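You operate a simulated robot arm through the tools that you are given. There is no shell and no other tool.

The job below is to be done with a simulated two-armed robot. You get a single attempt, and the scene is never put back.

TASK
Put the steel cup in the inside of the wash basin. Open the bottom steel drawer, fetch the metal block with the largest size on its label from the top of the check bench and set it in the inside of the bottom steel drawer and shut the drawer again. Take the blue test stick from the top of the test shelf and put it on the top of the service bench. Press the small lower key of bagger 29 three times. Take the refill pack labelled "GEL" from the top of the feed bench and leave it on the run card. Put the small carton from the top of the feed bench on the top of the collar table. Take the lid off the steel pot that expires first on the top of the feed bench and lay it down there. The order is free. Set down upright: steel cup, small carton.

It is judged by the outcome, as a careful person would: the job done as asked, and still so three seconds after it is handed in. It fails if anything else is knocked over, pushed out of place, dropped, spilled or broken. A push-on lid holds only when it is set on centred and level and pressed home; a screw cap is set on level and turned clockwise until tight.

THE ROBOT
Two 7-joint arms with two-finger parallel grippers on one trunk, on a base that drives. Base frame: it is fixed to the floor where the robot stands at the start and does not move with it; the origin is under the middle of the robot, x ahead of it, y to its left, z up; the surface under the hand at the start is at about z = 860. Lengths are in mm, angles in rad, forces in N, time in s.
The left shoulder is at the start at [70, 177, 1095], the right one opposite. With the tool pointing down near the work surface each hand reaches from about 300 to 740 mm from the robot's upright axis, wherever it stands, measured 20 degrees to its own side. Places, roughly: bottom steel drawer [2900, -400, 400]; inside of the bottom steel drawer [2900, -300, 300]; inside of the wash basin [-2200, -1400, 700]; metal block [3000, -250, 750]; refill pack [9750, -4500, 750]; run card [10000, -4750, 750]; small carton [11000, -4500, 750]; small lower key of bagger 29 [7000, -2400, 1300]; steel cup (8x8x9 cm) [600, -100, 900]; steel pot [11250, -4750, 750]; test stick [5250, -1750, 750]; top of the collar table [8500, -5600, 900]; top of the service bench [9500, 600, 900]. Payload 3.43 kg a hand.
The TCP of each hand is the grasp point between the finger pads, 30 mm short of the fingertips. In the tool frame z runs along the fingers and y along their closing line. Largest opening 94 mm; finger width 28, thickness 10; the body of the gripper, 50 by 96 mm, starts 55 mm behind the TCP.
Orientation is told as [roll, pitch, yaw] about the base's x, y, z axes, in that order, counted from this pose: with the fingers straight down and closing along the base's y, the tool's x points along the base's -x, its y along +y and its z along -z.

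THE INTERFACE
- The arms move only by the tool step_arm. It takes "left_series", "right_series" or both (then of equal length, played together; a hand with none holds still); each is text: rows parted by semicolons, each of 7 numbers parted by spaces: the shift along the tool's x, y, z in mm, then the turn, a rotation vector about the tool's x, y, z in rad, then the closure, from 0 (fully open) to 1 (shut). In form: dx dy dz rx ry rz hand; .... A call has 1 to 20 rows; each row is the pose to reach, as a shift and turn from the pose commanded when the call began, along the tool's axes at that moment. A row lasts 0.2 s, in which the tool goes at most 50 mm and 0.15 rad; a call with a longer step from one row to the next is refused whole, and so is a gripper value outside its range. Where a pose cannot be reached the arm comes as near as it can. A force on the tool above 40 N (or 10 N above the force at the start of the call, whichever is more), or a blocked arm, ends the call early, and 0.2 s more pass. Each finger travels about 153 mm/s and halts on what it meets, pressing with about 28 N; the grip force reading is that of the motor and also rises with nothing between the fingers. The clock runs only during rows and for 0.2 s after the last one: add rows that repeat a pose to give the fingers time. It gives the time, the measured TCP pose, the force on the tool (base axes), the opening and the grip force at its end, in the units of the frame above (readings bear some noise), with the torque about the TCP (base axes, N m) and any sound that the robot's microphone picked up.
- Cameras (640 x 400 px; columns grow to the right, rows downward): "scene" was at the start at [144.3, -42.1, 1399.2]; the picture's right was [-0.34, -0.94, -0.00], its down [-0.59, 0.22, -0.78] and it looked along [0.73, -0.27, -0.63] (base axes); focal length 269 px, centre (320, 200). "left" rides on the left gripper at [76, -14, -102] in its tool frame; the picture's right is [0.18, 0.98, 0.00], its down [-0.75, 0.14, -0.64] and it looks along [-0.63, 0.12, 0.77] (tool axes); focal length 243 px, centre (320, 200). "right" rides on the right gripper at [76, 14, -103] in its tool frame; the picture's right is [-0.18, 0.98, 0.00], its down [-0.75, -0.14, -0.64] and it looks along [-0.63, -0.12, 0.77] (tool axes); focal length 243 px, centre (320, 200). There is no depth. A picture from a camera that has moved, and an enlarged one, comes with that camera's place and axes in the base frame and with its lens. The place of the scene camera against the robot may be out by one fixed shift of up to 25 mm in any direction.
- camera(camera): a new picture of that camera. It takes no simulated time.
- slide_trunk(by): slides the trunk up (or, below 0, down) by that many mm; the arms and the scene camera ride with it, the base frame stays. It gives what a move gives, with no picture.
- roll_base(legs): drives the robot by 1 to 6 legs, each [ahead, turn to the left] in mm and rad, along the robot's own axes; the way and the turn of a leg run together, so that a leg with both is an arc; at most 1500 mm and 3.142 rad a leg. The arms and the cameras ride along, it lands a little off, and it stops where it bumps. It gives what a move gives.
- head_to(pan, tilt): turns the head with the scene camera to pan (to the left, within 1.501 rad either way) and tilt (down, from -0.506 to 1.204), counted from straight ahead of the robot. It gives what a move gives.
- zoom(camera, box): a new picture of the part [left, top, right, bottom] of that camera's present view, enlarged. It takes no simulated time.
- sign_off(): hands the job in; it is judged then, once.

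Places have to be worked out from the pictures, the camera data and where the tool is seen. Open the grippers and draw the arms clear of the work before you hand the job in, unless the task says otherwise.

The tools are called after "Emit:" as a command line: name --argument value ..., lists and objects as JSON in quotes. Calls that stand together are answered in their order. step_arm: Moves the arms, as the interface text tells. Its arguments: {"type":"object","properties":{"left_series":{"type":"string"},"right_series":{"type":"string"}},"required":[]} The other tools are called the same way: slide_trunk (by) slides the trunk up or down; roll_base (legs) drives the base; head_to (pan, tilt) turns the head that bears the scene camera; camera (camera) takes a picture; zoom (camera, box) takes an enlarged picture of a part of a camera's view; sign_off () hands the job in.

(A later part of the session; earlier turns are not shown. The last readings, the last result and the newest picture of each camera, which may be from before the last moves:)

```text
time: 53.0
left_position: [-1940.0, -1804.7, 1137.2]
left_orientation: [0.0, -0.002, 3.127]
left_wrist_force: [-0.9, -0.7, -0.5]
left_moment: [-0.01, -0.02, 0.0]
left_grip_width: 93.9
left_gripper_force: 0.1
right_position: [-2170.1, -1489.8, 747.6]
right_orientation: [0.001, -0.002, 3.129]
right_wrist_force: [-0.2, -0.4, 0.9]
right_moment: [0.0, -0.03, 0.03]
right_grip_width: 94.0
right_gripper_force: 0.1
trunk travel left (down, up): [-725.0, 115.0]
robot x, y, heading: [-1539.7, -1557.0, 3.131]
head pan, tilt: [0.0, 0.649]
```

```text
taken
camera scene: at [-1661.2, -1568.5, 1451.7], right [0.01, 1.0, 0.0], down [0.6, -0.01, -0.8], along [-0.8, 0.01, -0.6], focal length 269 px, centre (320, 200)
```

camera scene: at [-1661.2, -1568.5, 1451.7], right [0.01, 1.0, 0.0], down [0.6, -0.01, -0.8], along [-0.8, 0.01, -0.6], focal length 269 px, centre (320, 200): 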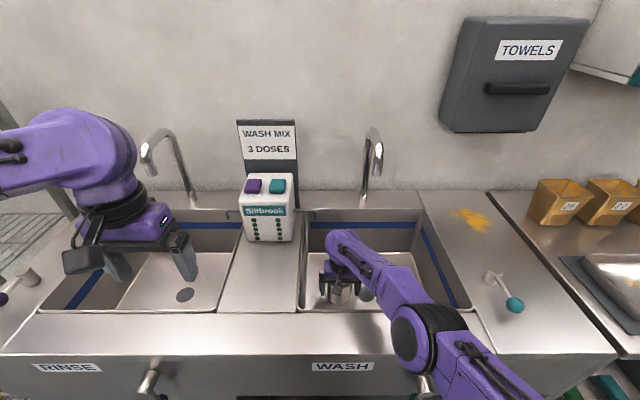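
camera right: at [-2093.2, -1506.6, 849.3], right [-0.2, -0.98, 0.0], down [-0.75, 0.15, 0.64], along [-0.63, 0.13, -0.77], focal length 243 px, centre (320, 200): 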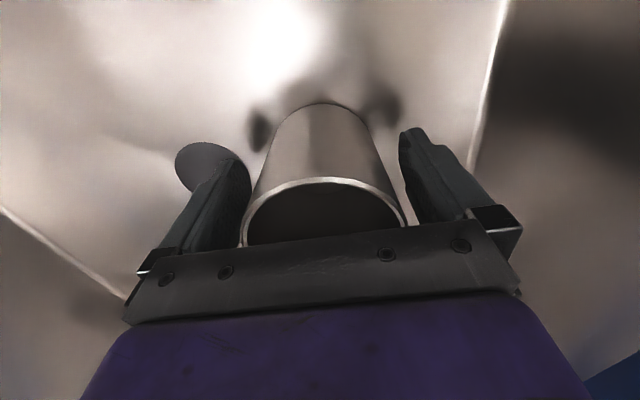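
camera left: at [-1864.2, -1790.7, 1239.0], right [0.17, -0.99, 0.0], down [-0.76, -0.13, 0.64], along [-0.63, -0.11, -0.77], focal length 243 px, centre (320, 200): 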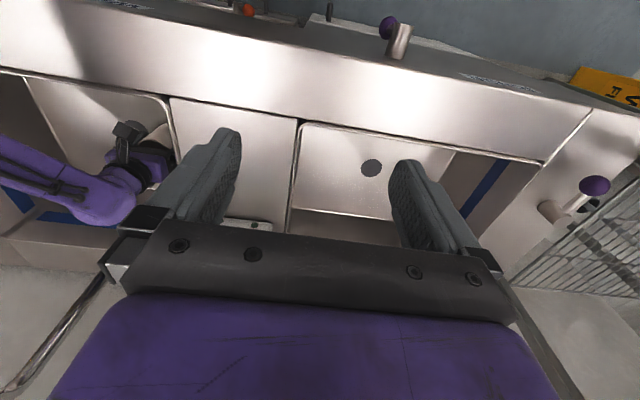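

One step was too long; I redo the same retreat with shorter steps.

Emit:
step_arm --right_series "0 0 -30 0 0 0 0; 0 0 -70 0 0 0 0; 0 0 -115 0 0 0 0; 0 0 -160 0 0 0 0; 0 0 -205 0 0 0 0; 0 0 -250 0 0 0 0; 0 0 -295 0 0 0 0; 0 0 -340 0 0 0 0; 0 0 -385 0 0 0 0; 40 -25 -385 0 0 0 0; 80 -50 -385 0 0 0 0; 120 -75 -385 0 0 0 0; 160 -100 -385 0 0 0 0; 200 -125 -385 0 0 0 0; 230 -150 -385 0 0 0 0; 230 -165 -385 0 0 0 0"

Emit:
camera --camera "scene"

```text
time: 56.4
left_position: [-1940.3, -1805.6, 1135.5]
left_orientation: [-0.003, -0.002, 3.128]
left_wrist_force: [0.2, 0.1, 0.6]
left_moment: [0.02, 0.0, 0.02]
left_grip_width: 94.1
left_gripper_force: 0.0
right_position: [-1937.1, -1330.9, 1131.6]
right_orientation: [0.0, -0.001, 3.127]
right_wrist_force: [1.0, -0.1, 1.0]
right_moment: [0.03, 0.02, 0.03]
right_grip_width: 93.9
right_gripper_force: 0.0
trunk travel left (down, up): [-725.0, 115.0]
robot x, y, heading: [-1539.7, -1557.6, 3.125]
head pan, tilt: [0.0, 0.649]
```

```text
taken
camera scene: at [-1661.2, -1569.7, 1451.7], right [0.01, 1.0, 0.0], down [0.6, -0.01, -0.8], along [-0.8, 0.01, -0.6], focal length 269 px, centre (320, 200)
```

scene: 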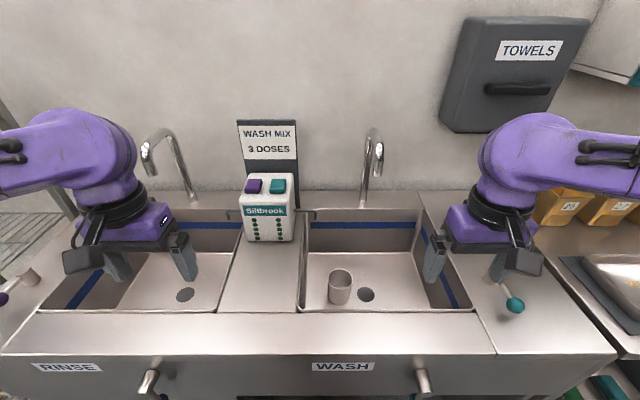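

The cup stands upright in the WASH basin. Next I back away, turn around and drive along the free lane (y≈-1500) toward the check bench.

Emit:
roll_base --legs '[[-500, 0], [0, 3.14], [1500, 0], [1000, 0]]'

Emit:
head_to --pan 0.5 --tilt 0.3

Emit:
camera --camera "scene"

```text
time: 78.2
left_position: [1852.8, -1579.9, 1137.6]
left_orientation: [0.0, -0.003, -0.085]
left_wrist_force: [-0.1, 0.5, -0.5]
left_moment: [0.01, 0.02, 0.02]
left_grip_width: 94.0
left_gripper_force: 0.0
right_position: [1816.7, -2051.7, 1131.1]
right_orientation: [0.002, -0.001, -0.083]
right_wrist_force: [0.0, 0.8, -1.3]
right_moment: [-0.04, 0.01, 0.01]
right_grip_width: 94.1
right_gripper_force: 0.1
trunk travel left (down, up): [-725.0, 115.0]
robot x, y, heading: [1434.5, -1799.8, -0.082]
head pan, tilt: [0.0, 0.649]
```

```text
time: 79.1
left_position: [1853.7, -1579.1, 1137.0]
left_orientation: [0.0, -0.001, -0.085]
left_wrist_force: [-0.9, -0.6, -0.4]
left_moment: [-0.01, 0.01, -0.01]
left_grip_width: 93.9
left_gripper_force: 0.1
right_position: [1815.5, -2051.2, 1131.1]
right_orientation: [-0.001, -0.003, -0.083]
right_wrist_force: [0.6, -0.6, 0.2]
right_moment: [-0.04, 0.01, 0.01]
right_grip_width: 94.1
right_gripper_force: 0.1
trunk travel left (down, up): [-725.0, 115.0]
robot x, y, heading: [1438.0, -1801.0, -0.083]
head pan, tilt: [0.499, 0.3]
```

```text
taken
camera scene: at [1582.3, -1775.8, 1483.4], right [0.41, -0.91, 0.0], down [-0.27, -0.12, -0.96], along [0.87, 0.39, -0.3], focal length 269 px, centre (320, 200)
```

scene: 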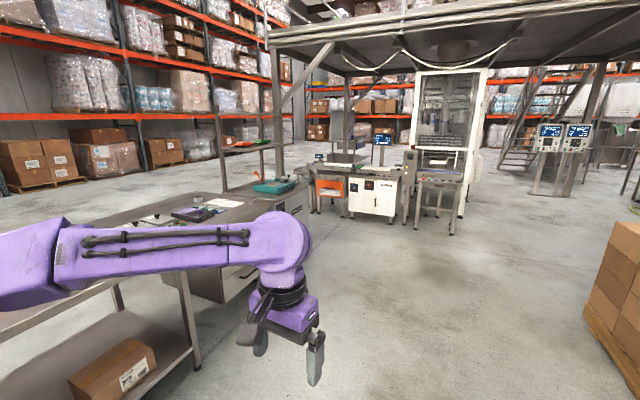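

I see a drawer unit to the left ahead with items on top. Zooming in on it.

Emit:
zoom --camera "scene" --box '[100, 130, 420, 330]'

Emit:
head_to --pan 0.75 --tilt 0.35

Emit:
camera --camera "scene"

```text
2.00 times, centred on (260, 230) of scene
camera zoom: at [1582.3, -1775.8, 1483.4], right [0.41, -0.91, 0.0], down [-0.27, -0.12, -0.96], along [0.87, 0.39, -0.3], focal length 539 px, centre (440, 140)
```

zoom: 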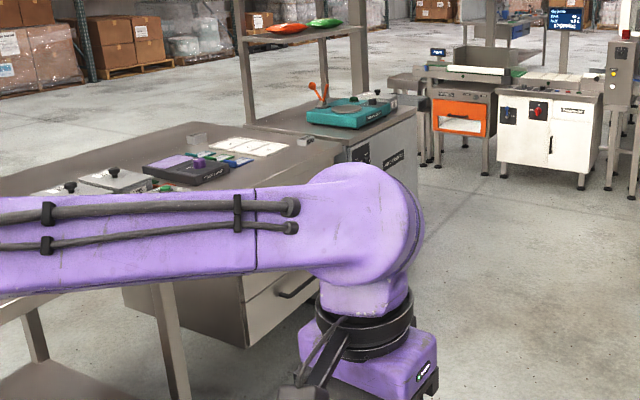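

```text
time: 79.9
left_position: [1852.8, -1577.9, 1136.3]
left_orientation: [-0.001, -0.001, -0.085]
left_wrist_force: [-0.3, -0.5, 0.4]
left_moment: [-0.04, 0.02, -0.01]
left_grip_width: 94.1
left_gripper_force: 0.0
right_position: [1815.7, -2050.8, 1131.0]
right_orientation: [0.001, -0.002, -0.085]
right_wrist_force: [-1.1, -0.1, 1.0]
right_moment: [-0.01, 0.0, 0.0]
right_grip_width: 93.9
right_gripper_force: 0.1
trunk travel left (down, up): [-725.0, 115.0]
robot x, y, heading: [1433.6, -1798.2, -0.084]
head pan, tilt: [0.75, 0.351]
```

```text
taken
camera scene: at [1570.2, -1755.9, 1478.8], right [0.62, -0.78, 0.0], down [-0.27, -0.21, -0.94], along [0.74, 0.58, -0.34], focal length 269 px, centre (320, 200)
```

scene: 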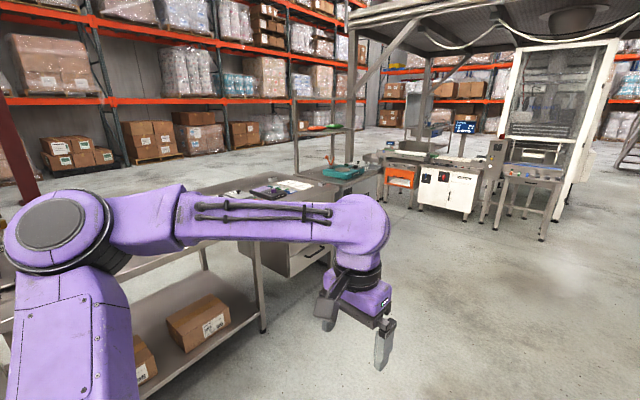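

I drive to about [2800, -1350] and turn to face the bench (toward +y).

Emit:
roll_base --legs '[[0, 0.4], [1400, 0], [0, 1.25]]'

Emit:
head_to --pan 0.0 --tilt 0.5

Emit:
camera --camera "scene"

```text
time: 91.3
left_position: [2560.8, -962.7, 1137.2]
left_orientation: [0.001, -0.002, 1.527]
left_wrist_force: [-0.6, 0.1, 0.9]
left_moment: [0.0, -0.03, -0.02]
left_grip_width: 93.8
left_gripper_force: 0.0
right_position: [3035.4, -979.7, 1131.1]
right_orientation: [0.002, -0.001, 1.53]
right_wrist_force: [-0.8, -0.1, 0.5]
right_moment: [-0.01, 0.01, 0.05]
right_grip_width: 94.2
right_gripper_force: 0.1
trunk travel left (down, up): [-725.0, 115.0]
robot x, y, heading: [2797.7, -1370.9, 1.531]
head pan, tilt: [0.75, 0.351]
```

```text
time: 92.4
left_position: [2559.9, -962.5, 1137.2]
left_orientation: [-0.001, -0.001, 1.526]
left_wrist_force: [0.7, -0.5, 1.1]
left_moment: [0.02, 0.04, -0.01]
left_grip_width: 94.1
left_gripper_force: 0.0
right_position: [3035.2, -979.4, 1130.7]
right_orientation: [0.002, -0.001, 1.528]
right_wrist_force: [0.5, -0.1, 0.5]
right_moment: [0.01, 0.01, -0.01]
right_grip_width: 93.8
right_gripper_force: 0.0
trunk travel left (down, up): [-725.0, 115.0]
robot x, y, heading: [2796.1, -1374.6, 1.526]
head pan, tilt: [0.0, 0.499]
```

```text
taken
camera scene: at [2815.1, -1243.9, 1465.1], right [1.0, -0.04, 0.0], down [-0.02, -0.48, -0.88], along [0.03, 0.88, -0.48], focal length 269 px, centre (320, 200)
```

scene: 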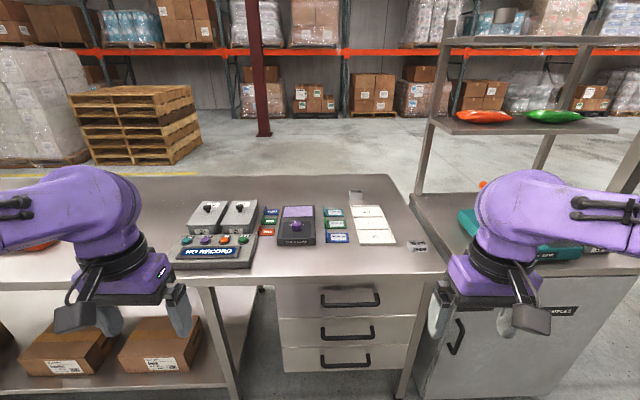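

Three stacked drawers lie straight ahead, bottom handle at about image (340, 360). I zoom on the bench top and the drawers.

Emit:
zoom --camera "scene" --box '[250, 175, 450, 300]'

Emit:
zoom --camera "scene" --box '[360, 215, 440, 265]'

Emit:
zoom --camera "scene" --box '[240, 260, 448, 390]'

```text
3.20 times, centred on (350, 238) of scene
camera zoom: at [2815.1, -1243.9, 1465.1], right [1.0, -0.04, 0.0], down [-0.02, -0.48, -0.88], along [0.03, 0.88, -0.48], focal length 862 px, centre (224, 80)
```

zoom: 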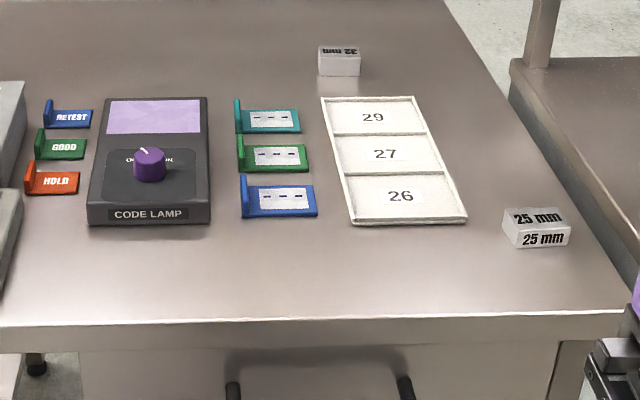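

```text
8.00 times, centred on (400, 240) of scene
camera zoom: at [2815.1, -1243.9, 1465.1], right [1.0, -0.04, 0.0], down [-0.02, -0.48, -0.88], along [0.03, 0.88, -0.48], focal length 2155 px, centre (-320, -120)
```

zoom: 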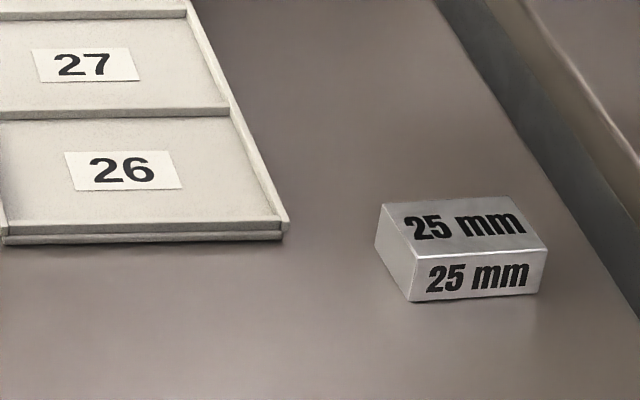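

```text
3.08 times, centred on (344, 325) of scene
camera zoom: at [2815.1, -1243.9, 1465.1], right [1.0, -0.04, 0.0], down [-0.02, -0.48, -0.88], along [0.03, 0.88, -0.48], focal length 829 px, centre (246, -185)
```

zoom: 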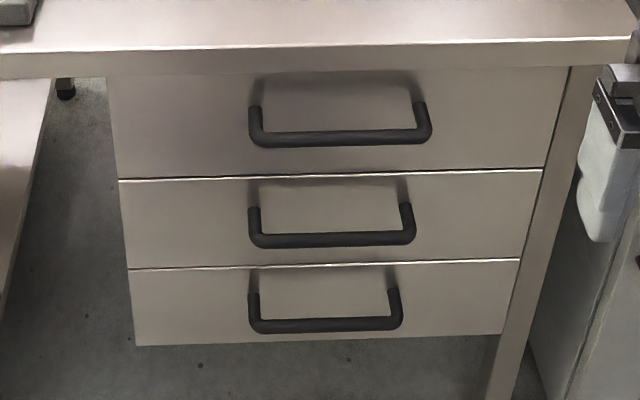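

Two metal blocks are visible: one reads 25 mm, another near the back seems to read 32 mm upside down. I zoom in further on that one and scan for other blocks.

Emit:
zoom --camera "scene" --box '[330, 180, 390, 217]'

Emit:
zoom --camera "scene" --box '[140, 170, 300, 280]'

Emit:
zoom --camera "scene" --box '[0, 170, 240, 320]'

Emit:
zoom --camera "scene" --box '[410, 170, 640, 300]'

```text
10.67 times, centred on (360, 198) of scene
camera zoom: at [2815.1, -1243.9, 1465.1], right [1.0, -0.04, 0.0], down [-0.02, -0.48, -0.88], along [0.03, 0.88, -0.48], focal length 2873 px, centre (-107, 216)
```

zoom: 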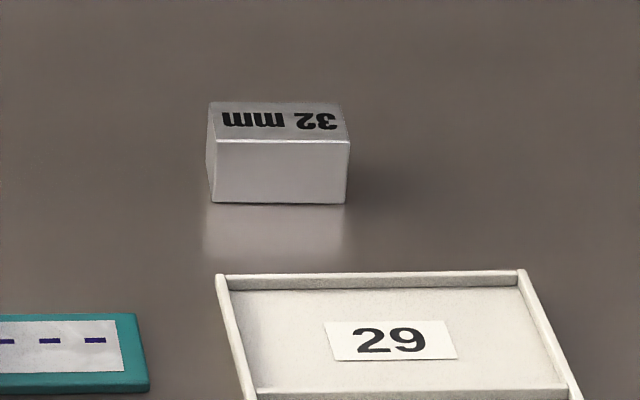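

```text
3.64 times, centred on (220, 225) of scene
camera zoom: at [2815.1, -1243.9, 1465.1], right [1.0, -0.04, 0.0], down [-0.02, -0.48, -0.88], along [0.03, 0.88, -0.48], focal length 979 px, centre (684, 109)
```

zoom: 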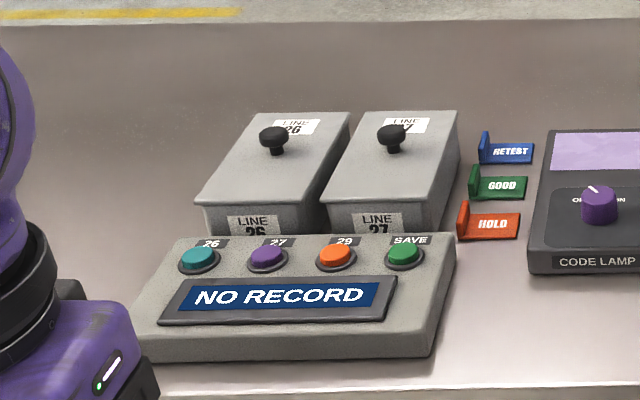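

```text
2.67 times, centred on (120, 245) of scene
camera zoom: at [2815.1, -1243.9, 1465.1], right [1.0, -0.04, 0.0], down [-0.02, -0.48, -0.88], along [0.03, 0.88, -0.48], focal length 718 px, centre (853, 80)
```

zoom: 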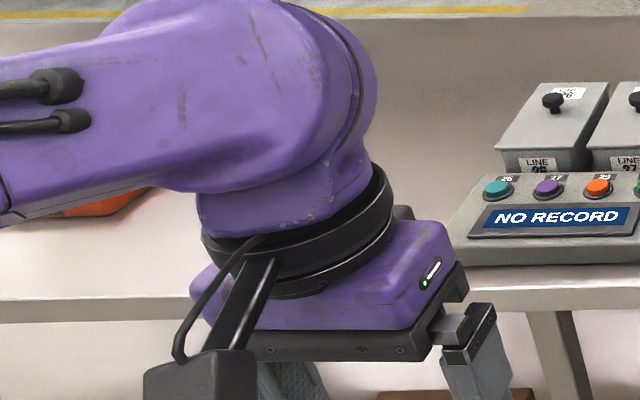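

```text
2.78 times, centred on (525, 235) of scene
camera zoom: at [2815.1, -1243.9, 1465.1], right [1.0, -0.04, 0.0], down [-0.02, -0.48, -0.88], along [0.03, 0.88, -0.48], focal length 749 px, centre (-250, 103)
```

zoom: 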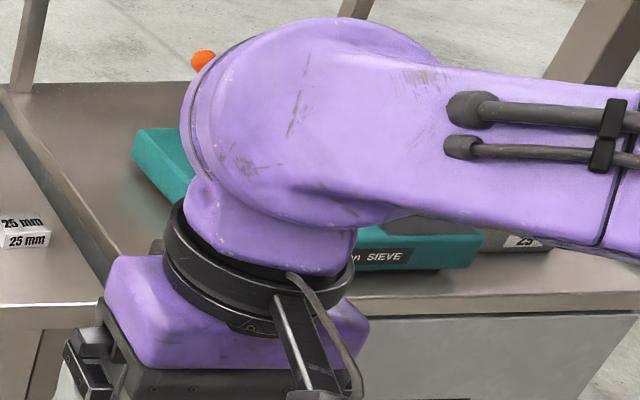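

The back block reads 32 mm. I look left behind the left arm for any further blocks on the bench.

Emit:
head_to --pan 0.7 --tilt 0.45

Emit:
camera --camera "scene"

Emit:
camera --camera "left"

Emit:
head_to --pan -0.5 --tilt 0.45

Emit:
camera --camera "scene"

```text
time: 93.4
left_position: [2560.7, -963.8, 1136.4]
left_orientation: [-0.001, -0.002, 1.528]
left_wrist_force: [-0.8, -0.1, -0.5]
left_moment: [-0.03, 0.01, -0.01]
left_grip_width: 93.7
left_gripper_force: 0.1
right_position: [3034.5, -978.6, 1132.7]
right_orientation: [0.0, -0.003, 1.528]
right_wrist_force: [-1.0, -0.7, 0.4]
right_moment: [0.01, -0.03, 0.01]
right_grip_width: 93.8
right_gripper_force: 0.0
trunk travel left (down, up): [-725.0, 115.0]
robot x, y, heading: [2792.1, -1372.2, 1.534]
head pan, tilt: [0.7, 0.45]
```

```text
taken
camera scene: at [2755.3, -1262.2, 1469.5], right [0.79, 0.61, 0.0], down [0.27, -0.34, -0.9], along [-0.55, 0.71, -0.44], focal length 269 px, centre (320, 200)
```

scene: 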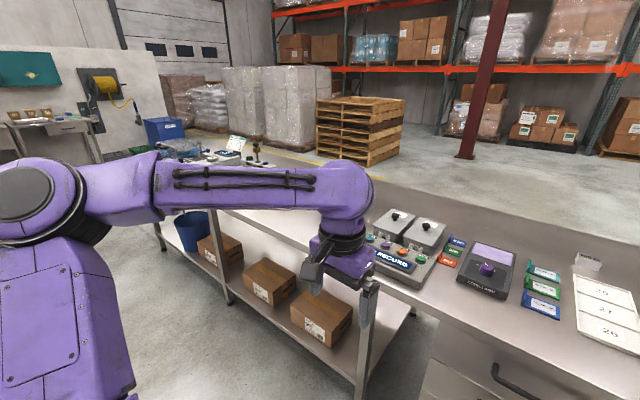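

```text
taken
camera left: at [2571.7, -1038.4, 1239.2], right [-0.99, -0.14, 0.0], down [-0.11, 0.76, 0.64], along [-0.09, 0.64, -0.77], focal length 243 px, centre (320, 200)
```

left: 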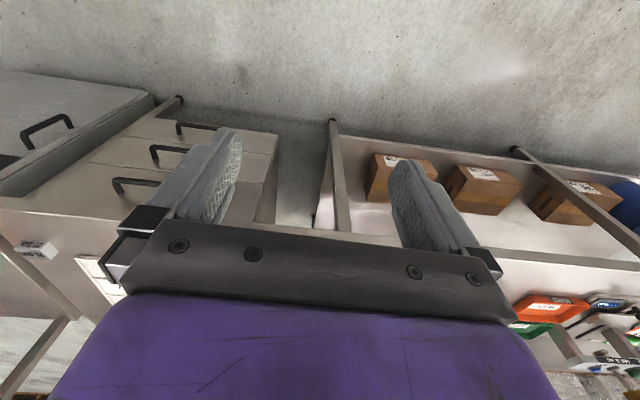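

```text
time: 94.8
left_position: [2560.6, -962.3, 1136.4]
left_orientation: [-0.001, -0.003, 1.528]
left_wrist_force: [-0.1, 0.0, 0.0]
left_moment: [-0.01, 0.0, 0.04]
left_grip_width: 93.9
left_gripper_force: 0.1
right_position: [3035.0, -979.2, 1131.2]
right_orientation: [-0.001, -0.001, 1.53]
right_wrist_force: [0.4, 0.0, 0.2]
right_moment: [-0.01, -0.01, -0.02]
right_grip_width: 93.9
right_gripper_force: 0.0
trunk travel left (down, up): [-725.0, 115.0]
robot x, y, heading: [2799.2, -1372.7, 1.529]
head pan, tilt: [-0.499, 0.45]
```

```text
taken
camera scene: at [2858.6, -1255.9, 1469.6], right [0.86, -0.51, 0.0], down [-0.22, -0.37, -0.9], along [0.46, 0.77, -0.44], focal length 269 px, centre (320, 200)
```

scene: 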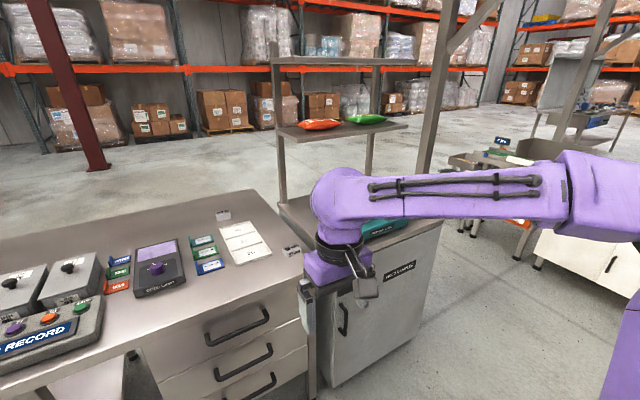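

Only two blocks are on the bench: 32 mm (near [3024, -113]) is the largest. It lies deep on the bench, so I check how far my own base sticks out by looking down.

Emit:
head_to --pan 0.0 --tilt 1.2

Emit:
camera --camera "scene"

```text
time: 95.9
left_position: [2561.3, -963.4, 1136.0]
left_orientation: [0.0, -0.002, 1.526]
left_wrist_force: [-0.1, -0.6, 0.4]
left_moment: [0.01, 0.02, 0.0]
left_grip_width: 93.8
left_gripper_force: 0.1
right_position: [3034.1, -979.2, 1131.9]
right_orientation: [0.0, -0.002, 1.529]
right_wrist_force: [0.5, -0.2, 0.1]
right_moment: [0.01, 0.02, -0.01]
right_grip_width: 94.4
right_gripper_force: 0.1
trunk travel left (down, up): [-725.0, 115.0]
robot x, y, heading: [2793.0, -1370.6, 1.528]
head pan, tilt: [0.0, 1.201]
```

```text
taken
camera scene: at [2813.8, -1278.9, 1411.4], right [1.0, -0.04, 0.0], down [-0.04, -0.93, -0.36], along [0.01, 0.36, -0.93], focal length 269 px, centre (320, 200)
```

scene: 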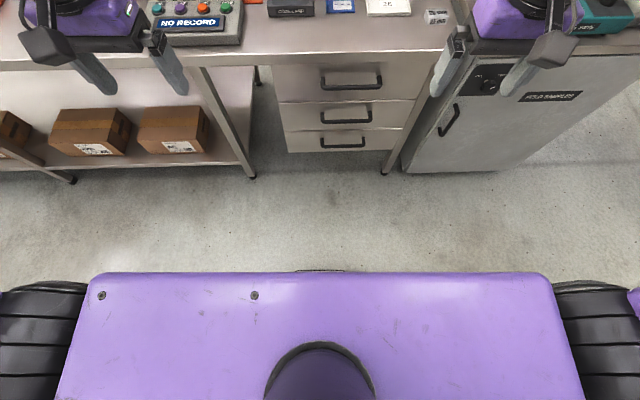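

The curved edge at floor level suggests a round base of roughly 250 mm radius. I will stand close to the bench turned 45° to the right, so that my left shoulder reaches far over the bench for the 32 mm block.

Emit:
roll_base --legs '[[0, -0.54], [430, 0], [0, -0.2]]'

Emit:
head_to --pan 0.6 --tilt 0.7

Emit:
camera --camera "scene"

Emit:
camera --camera "left"

```text
time: 100.8
left_position: [3118.5, -554.4, 1136.1]
left_orientation: [0.0, 0.001, 0.798]
left_wrist_force: [-0.1, -0.7, 0.3]
left_moment: [0.02, 0.0, 0.01]
left_grip_width: 93.9
left_gripper_force: 0.1
right_position: [3462.2, -882.6, 1130.2]
right_orientation: [0.001, -0.001, 0.801]
right_wrist_force: [-0.8, -0.7, -0.2]
right_moment: [0.02, 0.01, 0.0]
right_grip_width: 94.1
right_gripper_force: 0.0
trunk travel left (down, up): [-725.0, 115.0]
robot x, y, heading: [3022.4, -1014.2, 0.801]
head pan, tilt: [0.0, 1.201]
```

```text
time: 101.8
left_position: [3117.5, -553.4, 1136.5]
left_orientation: [0.0, -0.001, 0.798]
left_wrist_force: [0.2, -0.5, -0.2]
left_moment: [-0.04, -0.01, 0.0]
left_grip_width: 93.9
left_gripper_force: 0.0
right_position: [3462.4, -882.3, 1131.3]
right_orientation: [0.0, -0.003, 0.801]
right_wrist_force: [0.6, 0.2, -0.1]
right_moment: [-0.02, 0.01, 0.03]
right_grip_width: 94.0
right_gripper_force: 0.1
trunk travel left (down, up): [-725.0, 115.0]
robot x, y, heading: [3024.0, -1014.5, 0.802]
head pan, tilt: [0.6, 0.7]
```

```text
taken
camera scene: at [3084.1, -909.4, 1447.3], right [0.99, -0.17, 0.0], down [-0.11, -0.64, -0.76], along [0.13, 0.75, -0.64], focal length 269 px, centre (320, 200)
```

scene: 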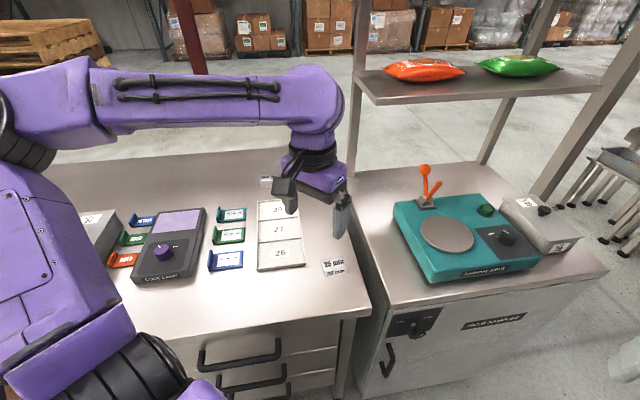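

```text
taken
camera left: at [3075.7, -617.5, 1239.1], right [-0.83, 0.55, 0.0], down [0.42, 0.64, 0.64], along [0.36, 0.53, -0.77], focal length 243 px, centre (320, 200)
```

left: 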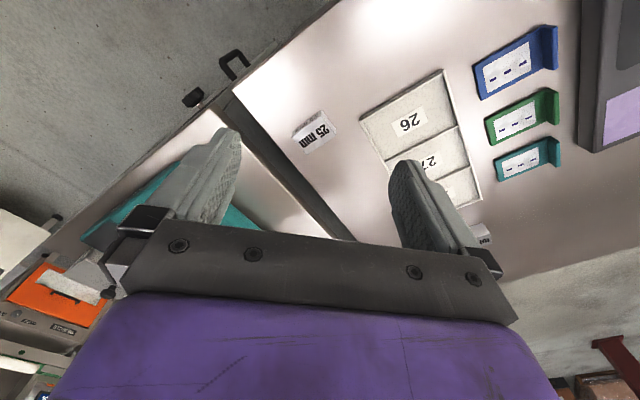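

The 32 mm block lies at about [3008, -105]. I edge 100 mm nearer so the left arm can reach it with a modest tilt.

Emit:
roll_base --legs '[[100, 0]]'

Emit:
camera --camera "left"

```text
time: 102.9
left_position: [3187.5, -481.9, 1136.0]
left_orientation: [0.001, -0.002, 0.795]
left_wrist_force: [-0.3, -0.3, -0.3]
left_moment: [0.03, -0.04, -0.01]
left_grip_width: 94.1
left_gripper_force: 0.1
right_position: [3530.2, -810.0, 1132.1]
right_orientation: [0.002, -0.002, 0.798]
right_wrist_force: [0.0, 0.2, -0.2]
right_moment: [0.03, 0.0, -0.02]
right_grip_width: 93.9
right_gripper_force: 0.1
trunk travel left (down, up): [-725.0, 115.0]
robot x, y, heading: [3092.2, -946.1, 0.8]
head pan, tilt: [0.6, 0.7]
```

```text
taken
camera left: at [3146.1, -545.7, 1239.4], right [-0.83, 0.56, 0.0], down [0.43, 0.64, 0.64], along [0.36, 0.53, -0.77], focal length 243 px, centre (320, 200)
```

left: 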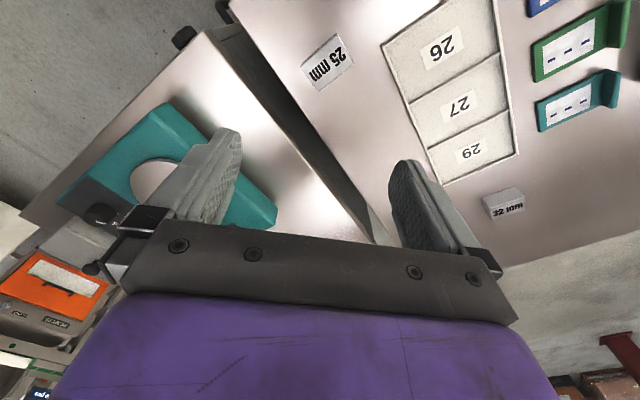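

From two views the block is at about [3020, -103], long side nearly along x. I swing the left hand over the bench in front of it, turning the fingers to close along x.

Emit:
step_arm --left_series "-7 33 15 0 0 -0.082 0; -14 66 30 0 0 -0.164 0; -21 99 45 0 0 -0.245 0; -28 132 60 0 0 -0.327 0; -35 164 76 0 0 -0.409 0; -42 197 91 0 0 -0.491 0; -49 230 106 0 0 -0.572 0; -56 263 121 0 0 -0.654 0; -63 296 136 0 0 -0.736 0; -63 296 136 0 0 -0.736 0"

Emit:
camera --camera "left"

Emit:
camera --camera "scene"

```text
time: 105.1
left_position: [3024.1, -228.3, 1001.9]
left_orientation: [-0.002, -0.003, 1.533]
left_wrist_force: [-0.2, -0.4, 0.4]
left_moment: [0.02, -0.01, -0.01]
left_grip_width: 94.1
left_gripper_force: 0.1
right_position: [3531.9, -810.9, 1131.5]
right_orientation: [-0.001, -0.002, 0.799]
right_wrist_force: [-1.0, -1.2, 0.3]
right_moment: [-0.04, -0.01, -0.02]
right_grip_width: 94.0
right_gripper_force: 0.0
trunk travel left (down, up): [-725.0, 115.0]
robot x, y, heading: [3089.6, -944.8, 0.801]
head pan, tilt: [0.6, 0.7]
```

```text
taken
camera left: at [3035.8, -303.3, 1104.5], right [-0.99, -0.15, 0.0], down [-0.11, 0.76, 0.64], along [-0.09, 0.64, -0.77], focal length 243 px, centre (320, 200)
```

left: 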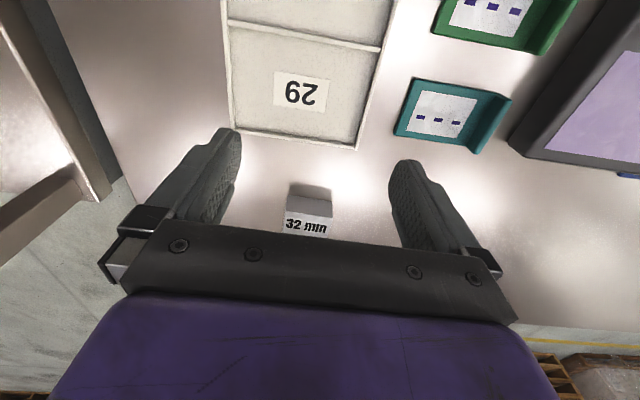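

```text
taken
camera scene: at [3153.7, -837.6, 1447.4], right [0.99, -0.17, 0.0], down [-0.11, -0.63, -0.77], along [0.13, 0.75, -0.64], focal length 269 px, centre (320, 200)
```

scene: 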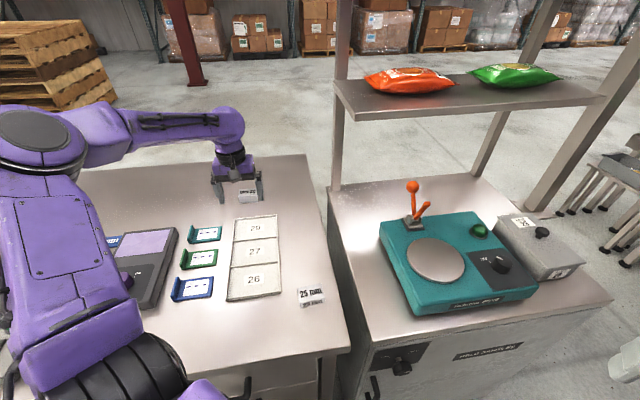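

The block is now between the fingers' view. I zoom in for its exact place.

Emit:
zoom --camera "left" --box '[240, 160, 400, 260]'

```text
4.00 times, centred on (320, 210) of left
camera zoom: at [3035.8, -303.3, 1104.5], right [-0.99, -0.15, 0.0], down [-0.11, 0.76, 0.64], along [-0.09, 0.64, -0.77], focal length 970 px, centre (320, 160)
```

zoom: 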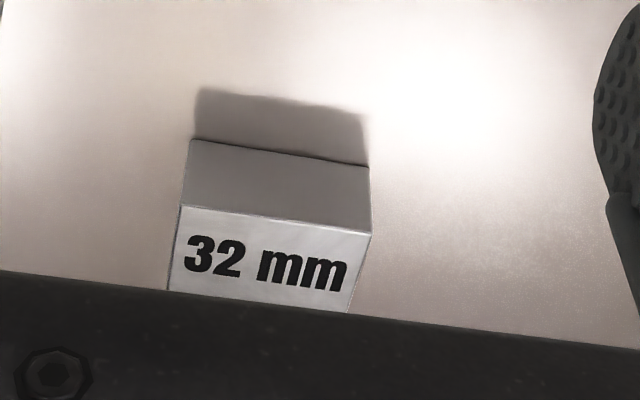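

Front face of the block: x 2991–3050, y≈-101, top at z≈891. I tilt the hand forward by 0.6 rad and move to a point 50 mm back along the fingers from the grasp.

Emit:
step_arm --left_series "-17 1.5 6 0 -0.1 0 0; -34 3 14 0 -0.2 0 0; -51 4.5 24 0 -0.3 0 0; -68 6 36 0 -0.4 0 0; -85 7 50 0 -0.5 0 0; -102 7.5 64 0 -0.6 0 0; -102 7.5 64 0 -0.6 0 0"

Emit:
camera --camera "left"

Emit:
camera --camera "scene"

```text
time: 106.7
left_position: [3019.7, -128.7, 937.6]
left_orientation: [-0.002, -0.601, 1.532]
left_wrist_force: [-0.2, -0.5, -0.6]
left_moment: [-0.01, -0.01, 0.03]
left_grip_width: 94.1
left_gripper_force: 0.0
right_position: [3532.1, -810.5, 1131.7]
right_orientation: [0.0, -0.001, 0.798]
right_wrist_force: [-0.6, -0.1, -0.5]
right_moment: [0.0, -0.01, -0.02]
right_grip_width: 93.8
right_gripper_force: 0.1
trunk travel left (down, up): [-725.0, 115.0]
robot x, y, heading: [3095.9, -948.4, 0.801]
head pan, tilt: [0.6, 0.7]
```

```text
taken
camera left: at [3029.8, -248.2, 978.4], right [-0.99, -0.11, -0.11], down [-0.13, 0.26, 0.96], along [-0.08, 0.96, -0.27], focal length 243 px, centre (320, 200)
```

left: 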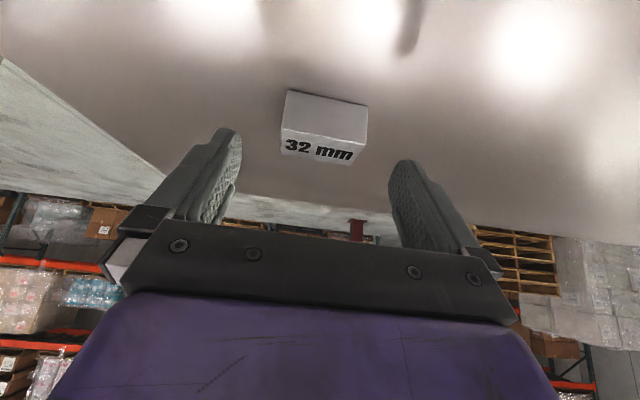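

```text
taken
camera scene: at [3153.8, -837.6, 1447.4], right [0.99, -0.17, 0.0], down [-0.11, -0.63, -0.77], along [0.13, 0.75, -0.64], focal length 269 px, centre (320, 200)
```

scene: 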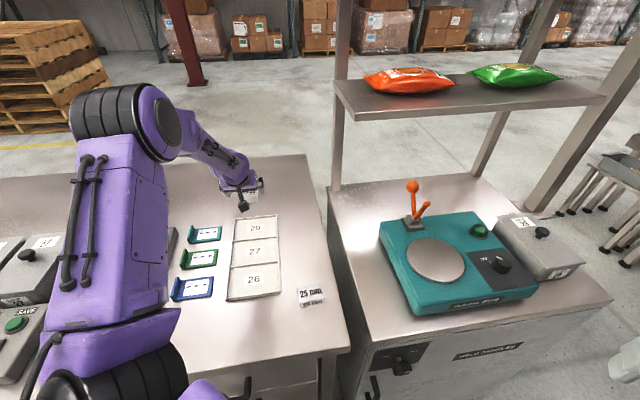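

The block's centre line (x≈3020) matches the hand. I advance 50 mm along the fingers and close on it.

Emit:
step_arm --left_series "0 0 20 0 0 0 0; 0 0 40 0 0 0 0; 0 0 50 0 0 0 0; 0 0 50 0 0 0 0; 0 0 50 0 0 0 0.4; 0 0 50 0 0 0 1; 0 0 50 0 0 0 1; 0 0 50 0 0 0 1"

Emit:
camera --camera "left"

```text
time: 108.5
left_position: [3018.7, -100.6, 895.6]
left_orientation: [-0.001, -0.602, 1.532]
left_wrist_force: [-0.5, 1.1, 0.7]
left_moment: [-0.01, 0.06, -0.04]
left_grip_width: 59.9
left_gripper_force: 27.8
right_position: [3531.1, -810.1, 1130.6]
right_orientation: [-0.001, -0.002, 0.8]
right_wrist_force: [-0.2, 1.5, -0.1]
right_moment: [-0.01, -0.01, -0.01]
right_grip_width: 94.0
right_gripper_force: 0.0
trunk travel left (down, up): [-725.0, 115.0]
robot x, y, heading: [3090.0, -942.7, 0.803]
head pan, tilt: [0.6, 0.7]
```

```text
taken
camera left: at [3029.9, -219.5, 937.4], right [-0.99, -0.11, -0.11], down [-0.13, 0.26, 0.96], along [-0.08, 0.96, -0.28], focal length 243 px, centre (320, 200)
```

left: 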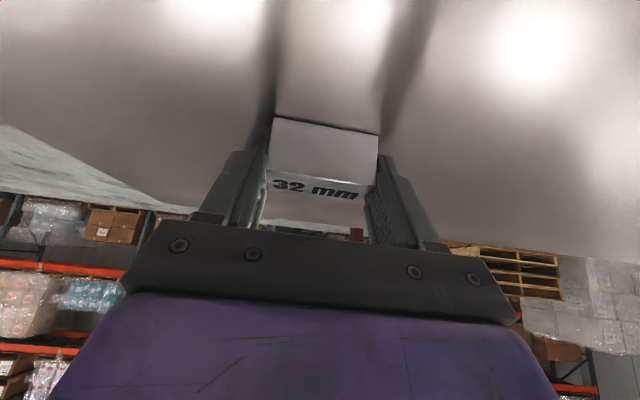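

Block gripped at 60 mm. I lift it straight up.

Emit:
step_arm --left_series "-11 0 -17 0 0 0 1; -28 0 -41 0 0 0 1; -51 0 -74 0 0 0 1; -73 0 -107 0 0 0 1; -85 0 -124 0 0 0 1; -85 0 -124 0 0 0 1"

Emit:
camera --camera "left"

```text
time: 109.9
left_position: [3019.5, -99.5, 1044.6]
left_orientation: [-0.003, -0.6, 1.532]
left_wrist_force: [-0.3, 0.0, -1.9]
left_moment: [0.0, 0.01, 0.0]
left_grip_width: 59.7
left_gripper_force: 27.8
right_position: [3531.2, -809.8, 1130.3]
right_orientation: [0.0, -0.001, 0.8]
right_wrist_force: [0.0, 0.8, -0.5]
right_moment: [0.0, -0.01, -0.03]
right_grip_width: 94.0
right_gripper_force: 0.0
trunk travel left (down, up): [-725.0, 115.0]
robot x, y, heading: [3091.3, -945.0, 0.807]
head pan, tilt: [0.6, 0.7]
```

```text
taken
camera left: at [3029.8, -218.9, 1085.8], right [-0.99, -0.11, -0.1], down [-0.13, 0.27, 0.96], along [-0.08, 0.96, -0.28], focal length 243 px, centre (320, 200)
```

left: 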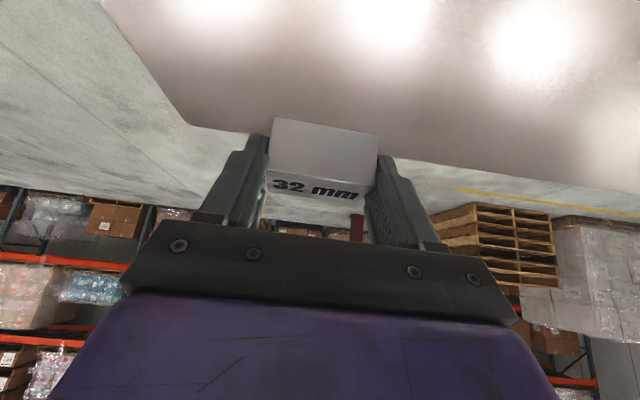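

The block is firmly held. I undo the tilt while pulling back, then swing the hand back to its travel pose.

Emit:
step_arm --left_series "13 0 -20 0 0.1 0 1; 26 0 -40 0 0.2 0 1; 38 0 -60 0 0.3 0 1; 51 0 -80 0 0.4 0 1; 64 0 -100 0 0.5 0 1; 76 0 -119 0 0.6 0 1; 76 0 -119 0 0.6 0 1"

Emit:
step_arm --left_series "-25 -10 0 0 0 0.08 1; -28 -42 0 0 0 0.16 1; -22 -76 0 0 0 0.24 1; -10 -110 0 0 0 0.32 1; 10 -142 0 0 0 0.40 1; 38 -170 0 0 0 0.48 1; 75 -190 0 0 0 0.56 1; 115 -190 0 0 0 0.64 1; 155 -180 0 0 0 0.70 1; 195 -170 0 0 0 0.736 1; 235 -165 0 0 0 0.736 1; 250 -165 0 0 0 0.736 1"

Emit:
camera --camera "scene"

```text
time: 111.5
left_position: [3014.7, -228.5, 1098.5]
left_orientation: [-0.003, 0.001, 1.532]
left_wrist_force: [-0.6, -0.3, -2.1]
left_moment: [0.0, -0.01, 0.02]
left_grip_width: 59.9
left_gripper_force: 28.0
right_position: [3532.4, -810.4, 1131.3]
right_orientation: [-0.001, -0.001, 0.798]
right_wrist_force: [0.1, 0.4, 0.3]
right_moment: [0.0, 0.0, 0.04]
right_grip_width: 93.8
right_gripper_force: 0.0
trunk travel left (down, up): [-725.0, 115.0]
robot x, y, heading: [3093.0, -943.9, 0.807]
head pan, tilt: [0.6, 0.7]
```

```text
time: 114.1
left_position: [3172.7, -440.2, 1084.0]
left_orientation: [-0.022, 0.001, 0.802]
left_wrist_force: [-0.6, 0.3, -2.6]
left_moment: [0.01, 0.03, 0.0]
left_grip_width: 59.6
left_gripper_force: 27.9
left hand out of reach, approached as far as the arm can: row 11, 12
right_position: [3530.5, -808.7, 1132.3]
right_orientation: [-0.002, -0.002, 0.8]
right_wrist_force: [-0.6, 0.4, 0.0]
right_moment: [-0.03, -0.02, 0.0]
right_grip_width: 94.1
right_gripper_force: 0.0
trunk travel left (down, up): [-725.0, 115.0]
robot x, y, heading: [3089.3, -945.9, 0.8]
head pan, tilt: [0.6, 0.7]
```

```text
taken
camera scene: at [3152.5, -834.9, 1447.2], right [0.99, -0.17, 0.0], down [-0.11, -0.64, -0.76], along [0.13, 0.75, -0.65], focal length 269 px, centre (320, 200)
```

scene: 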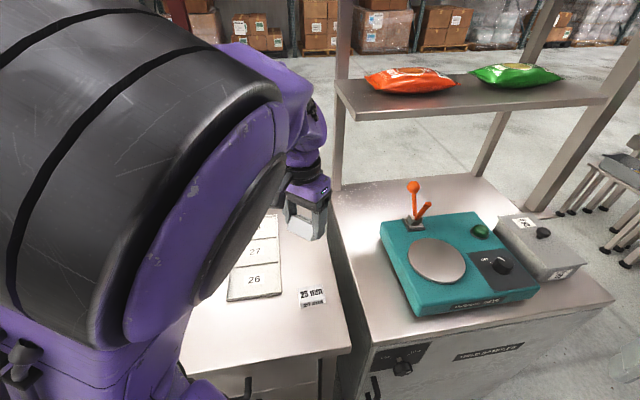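

The hand got a bit near the shoulder with the elbow raised, so I move it a little outward to a comfortable pose and check.

Emit:
step_arm --left_series "0 20 0 0 0 0 1; -10 40 0 0 0 0 1; -20 60 0 0 0 0 1; -20 60 0 0 0 0 1"

Emit:
head_to --pan 0.9 --tilt 0.5

Emit:
camera --camera "scene"

```text
time: 115.1
left_position: [3149.1, -390.3, 1088.0]
left_orientation: [0.001, -0.002, 0.796]
left_wrist_force: [-0.3, -0.8, -1.5]
left_moment: [-0.01, 0.02, 0.0]
left_grip_width: 59.3
left_gripper_force: 27.9
right_position: [3531.5, -811.3, 1131.2]
right_orientation: [0.0, -0.001, 0.8]
right_wrist_force: [0.4, -0.8, -0.2]
right_moment: [0.0, -0.02, 0.01]
right_grip_width: 93.7
right_gripper_force: 0.1
trunk travel left (down, up): [-725.0, 115.0]
robot x, y, heading: [3093.6, -944.3, 0.805]
head pan, tilt: [0.6, 0.7]
```

```text
time: 115.9
left_position: [3149.0, -388.9, 1087.7]
left_orientation: [0.001, -0.003, 0.795]
left_wrist_force: [0.6, -0.3, -1.9]
left_moment: [0.03, 0.0, 0.01]
left_grip_width: 59.9
left_gripper_force: 28.0
right_position: [3532.2, -810.3, 1132.8]
right_orientation: [-0.001, -0.002, 0.798]
right_wrist_force: [-0.6, 0.9, 0.4]
right_moment: [0.0, 0.02, -0.04]
right_grip_width: 93.7
right_gripper_force: 0.0
trunk travel left (down, up): [-725.0, 115.0]
robot x, y, heading: [3091.9, -943.2, 0.805]
head pan, tilt: [0.901, 0.499]
```

```text
taken
camera scene: at [3128.5, -830.4, 1465.0], right [0.99, 0.13, 0.0], down [0.06, -0.48, -0.88], along [-0.11, 0.87, -0.48], focal length 269 px, centre (320, 200)
```

scene: 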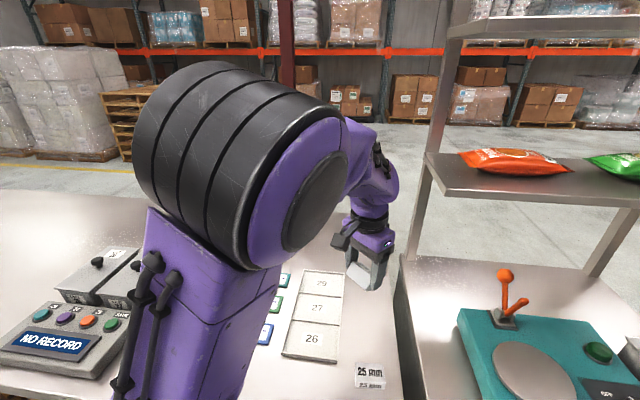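

The elbow now stands up, which is fine. I back away diagonally from the bench and turn to face the drawers from about 830 mm.

Emit:
roll_base --legs '[[-540, 0], [0, 0.766], [-150, 0]]'

Emit:
head_to --pan -0.15 --tilt 0.75

Emit:
camera --camera "scene"

```text
time: 122.0
left_position: [2371.1, -1042.7, 1085.7]
left_orientation: [0.0, 0.0, 1.565]
left_wrist_force: [0.2, -0.1, -2.4]
left_moment: [0.01, 0.04, -0.03]
left_grip_width: 59.9
left_gripper_force: 27.8
right_position: [2939.0, -1077.2, 1129.9]
right_orientation: [0.0, -0.001, 1.568]
right_wrist_force: [0.2, 0.0, 0.6]
right_moment: [-0.02, 0.02, -0.03]
right_grip_width: 94.0
right_gripper_force: 0.1
trunk travel left (down, up): [-725.0, 115.0]
robot x, y, heading: [2716.7, -1477.7, 1.571]
head pan, tilt: [0.901, 0.499]
```

```text
time: 123.3
left_position: [2370.9, -1045.0, 1087.6]
left_orientation: [-0.001, -0.003, 1.567]
left_wrist_force: [0.1, 0.1, -1.8]
left_moment: [0.02, 0.01, -0.02]
left_grip_width: 59.3
left_gripper_force: 28.1
right_position: [2938.6, -1080.9, 1131.3]
right_orientation: [-0.001, -0.003, 1.568]
right_wrist_force: [0.5, 0.1, -0.1]
right_moment: [0.04, 0.01, -0.03]
right_grip_width: 94.3
right_gripper_force: 0.1
trunk travel left (down, up): [-725.0, 115.0]
robot x, y, heading: [2712.8, -1481.6, 1.57]
head pan, tilt: [-0.15, 0.75]
```

```text
taken
camera scene: at [2741.2, -1362.9, 1443.1], right [0.99, -0.15, 0.0], down [-0.1, -0.67, -0.73], along [0.11, 0.72, -0.68], focal length 269 px, centre (320, 200)
```

scene: 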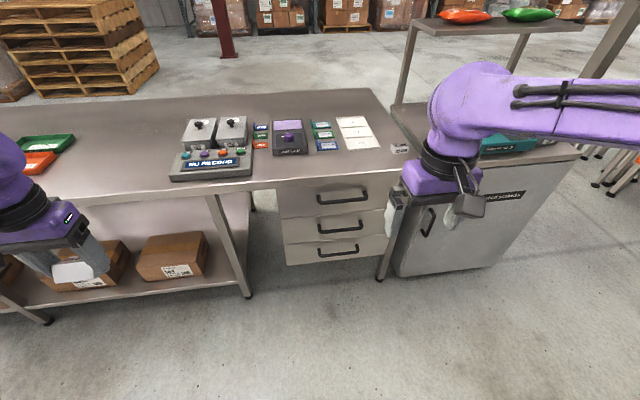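

The bottom handle's bar is near [2934, -643, 418]. I lower the trunk to bring both hands down to drawer height.

Emit:
slide_trunk --by -450

Emit:
camera --camera "scene"

```text
refused: -450 is not a number from -400 to 400
```

```text
taken
camera scene: at [2741.2, -1362.9, 1443.1], right [0.99, -0.15, 0.0], down [-0.1, -0.67, -0.73], along [0.11, 0.72, -0.68], focal length 269 px, centre (320, 200)
```

scene: 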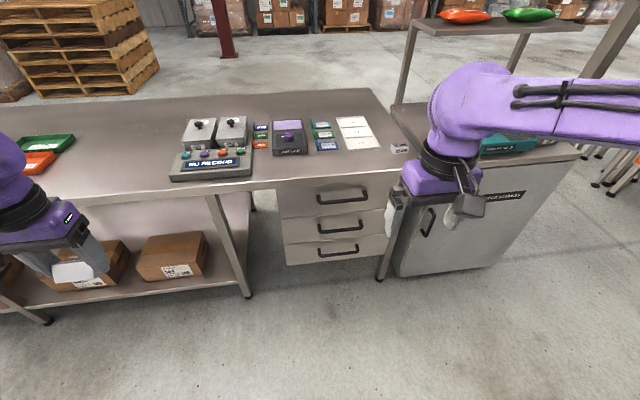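

The trunk moves at most 400 mm at once; I lower it in two goes.

Emit:
slide_trunk --by -300

Emit:
slide_trunk --by -200

Emit:
head_to --pan -0.2 --tilt 0.45

Emit:
camera --camera "scene"

Emit:
camera --camera "right"

```text
time: 126.3
left_position: [2370.7, -1043.6, 787.7]
left_orientation: [0.001, -0.003, 1.567]
left_wrist_force: [0.3, 1.0, -2.1]
left_moment: [-0.03, -0.05, 0.02]
left_grip_width: 59.7
left_gripper_force: 28.3
right_position: [2938.7, -1080.1, 831.0]
right_orientation: [0.001, -0.003, 1.567]
right_wrist_force: [0.1, -0.3, -0.2]
right_moment: [-0.03, -0.02, 0.02]
right_grip_width: 94.0
right_gripper_force: 0.0
trunk travel left (down, up): [-425.0, 415.0]
robot x, y, heading: [2714.7, -1482.5, 1.575]
head pan, tilt: [-0.15, 0.75]
```

```text
time: 128.5
left_position: [2370.7, -1044.2, 587.3]
left_orientation: [-0.002, -0.003, 1.566]
left_wrist_force: [0.4, -0.5, -2.3]
left_moment: [0.02, 0.0, -0.02]
left_grip_width: 59.6
left_gripper_force: 28.0
right_position: [2938.1, -1079.2, 631.4]
right_orientation: [0.0, -0.003, 1.569]
right_wrist_force: [-0.6, 0.8, -0.3]
right_moment: [0.0, 0.0, -0.05]
right_grip_width: 93.9
right_gripper_force: 0.0
trunk travel left (down, up): [-225.0, 615.0]
robot x, y, heading: [2716.4, -1481.2, 1.571]
head pan, tilt: [-0.15, 0.75]
```

```text
time: 129.3
left_position: [2371.7, -1043.2, 588.0]
left_orientation: [0.001, -0.002, 1.566]
left_wrist_force: [-0.6, 0.4, -1.6]
left_moment: [-0.01, 0.02, 0.0]
left_grip_width: 59.6
left_gripper_force: 28.0
right_position: [2938.8, -1079.3, 631.8]
right_orientation: [-0.001, -0.001, 1.566]
right_wrist_force: [0.2, 0.3, -0.9]
right_moment: [0.0, 0.0, 0.01]
right_grip_width: 93.9
right_gripper_force: 0.0
trunk travel left (down, up): [-225.0, 615.0]
robot x, y, heading: [2718.0, -1482.7, 1.571]
head pan, tilt: [-0.201, 0.45]
```

```text
taken
camera scene: at [2747.3, -1354.6, 969.5], right [0.98, -0.2, 0.0], down [-0.09, -0.43, -0.9], along [0.18, 0.88, -0.44], focal length 269 px, centre (320, 200)
```

scene: 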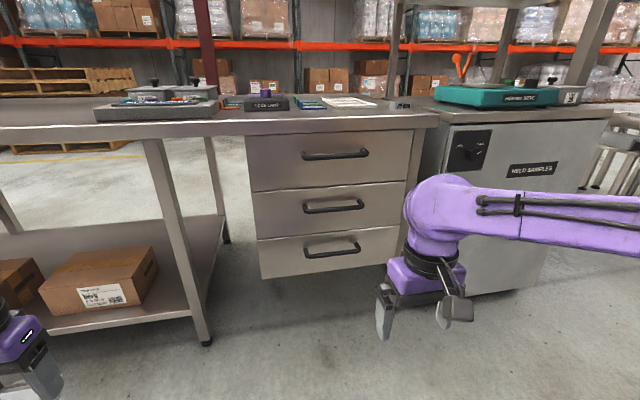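

```text
taken
camera right: at [2923.7, -1157.2, 733.0], right [-0.98, 0.19, 0.0], down [0.14, 0.75, 0.64], along [0.12, 0.63, -0.77], focal length 243 px, centre (320, 200)
```

right: 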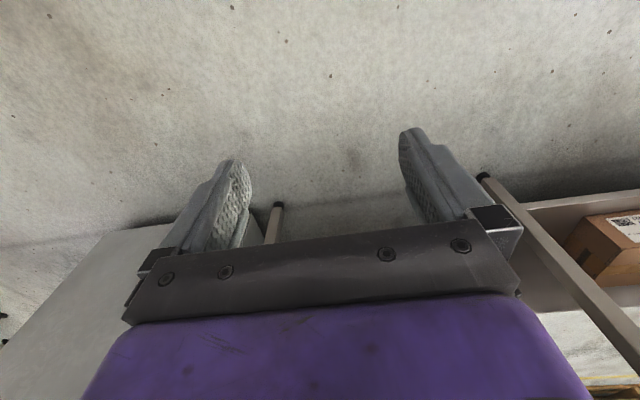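

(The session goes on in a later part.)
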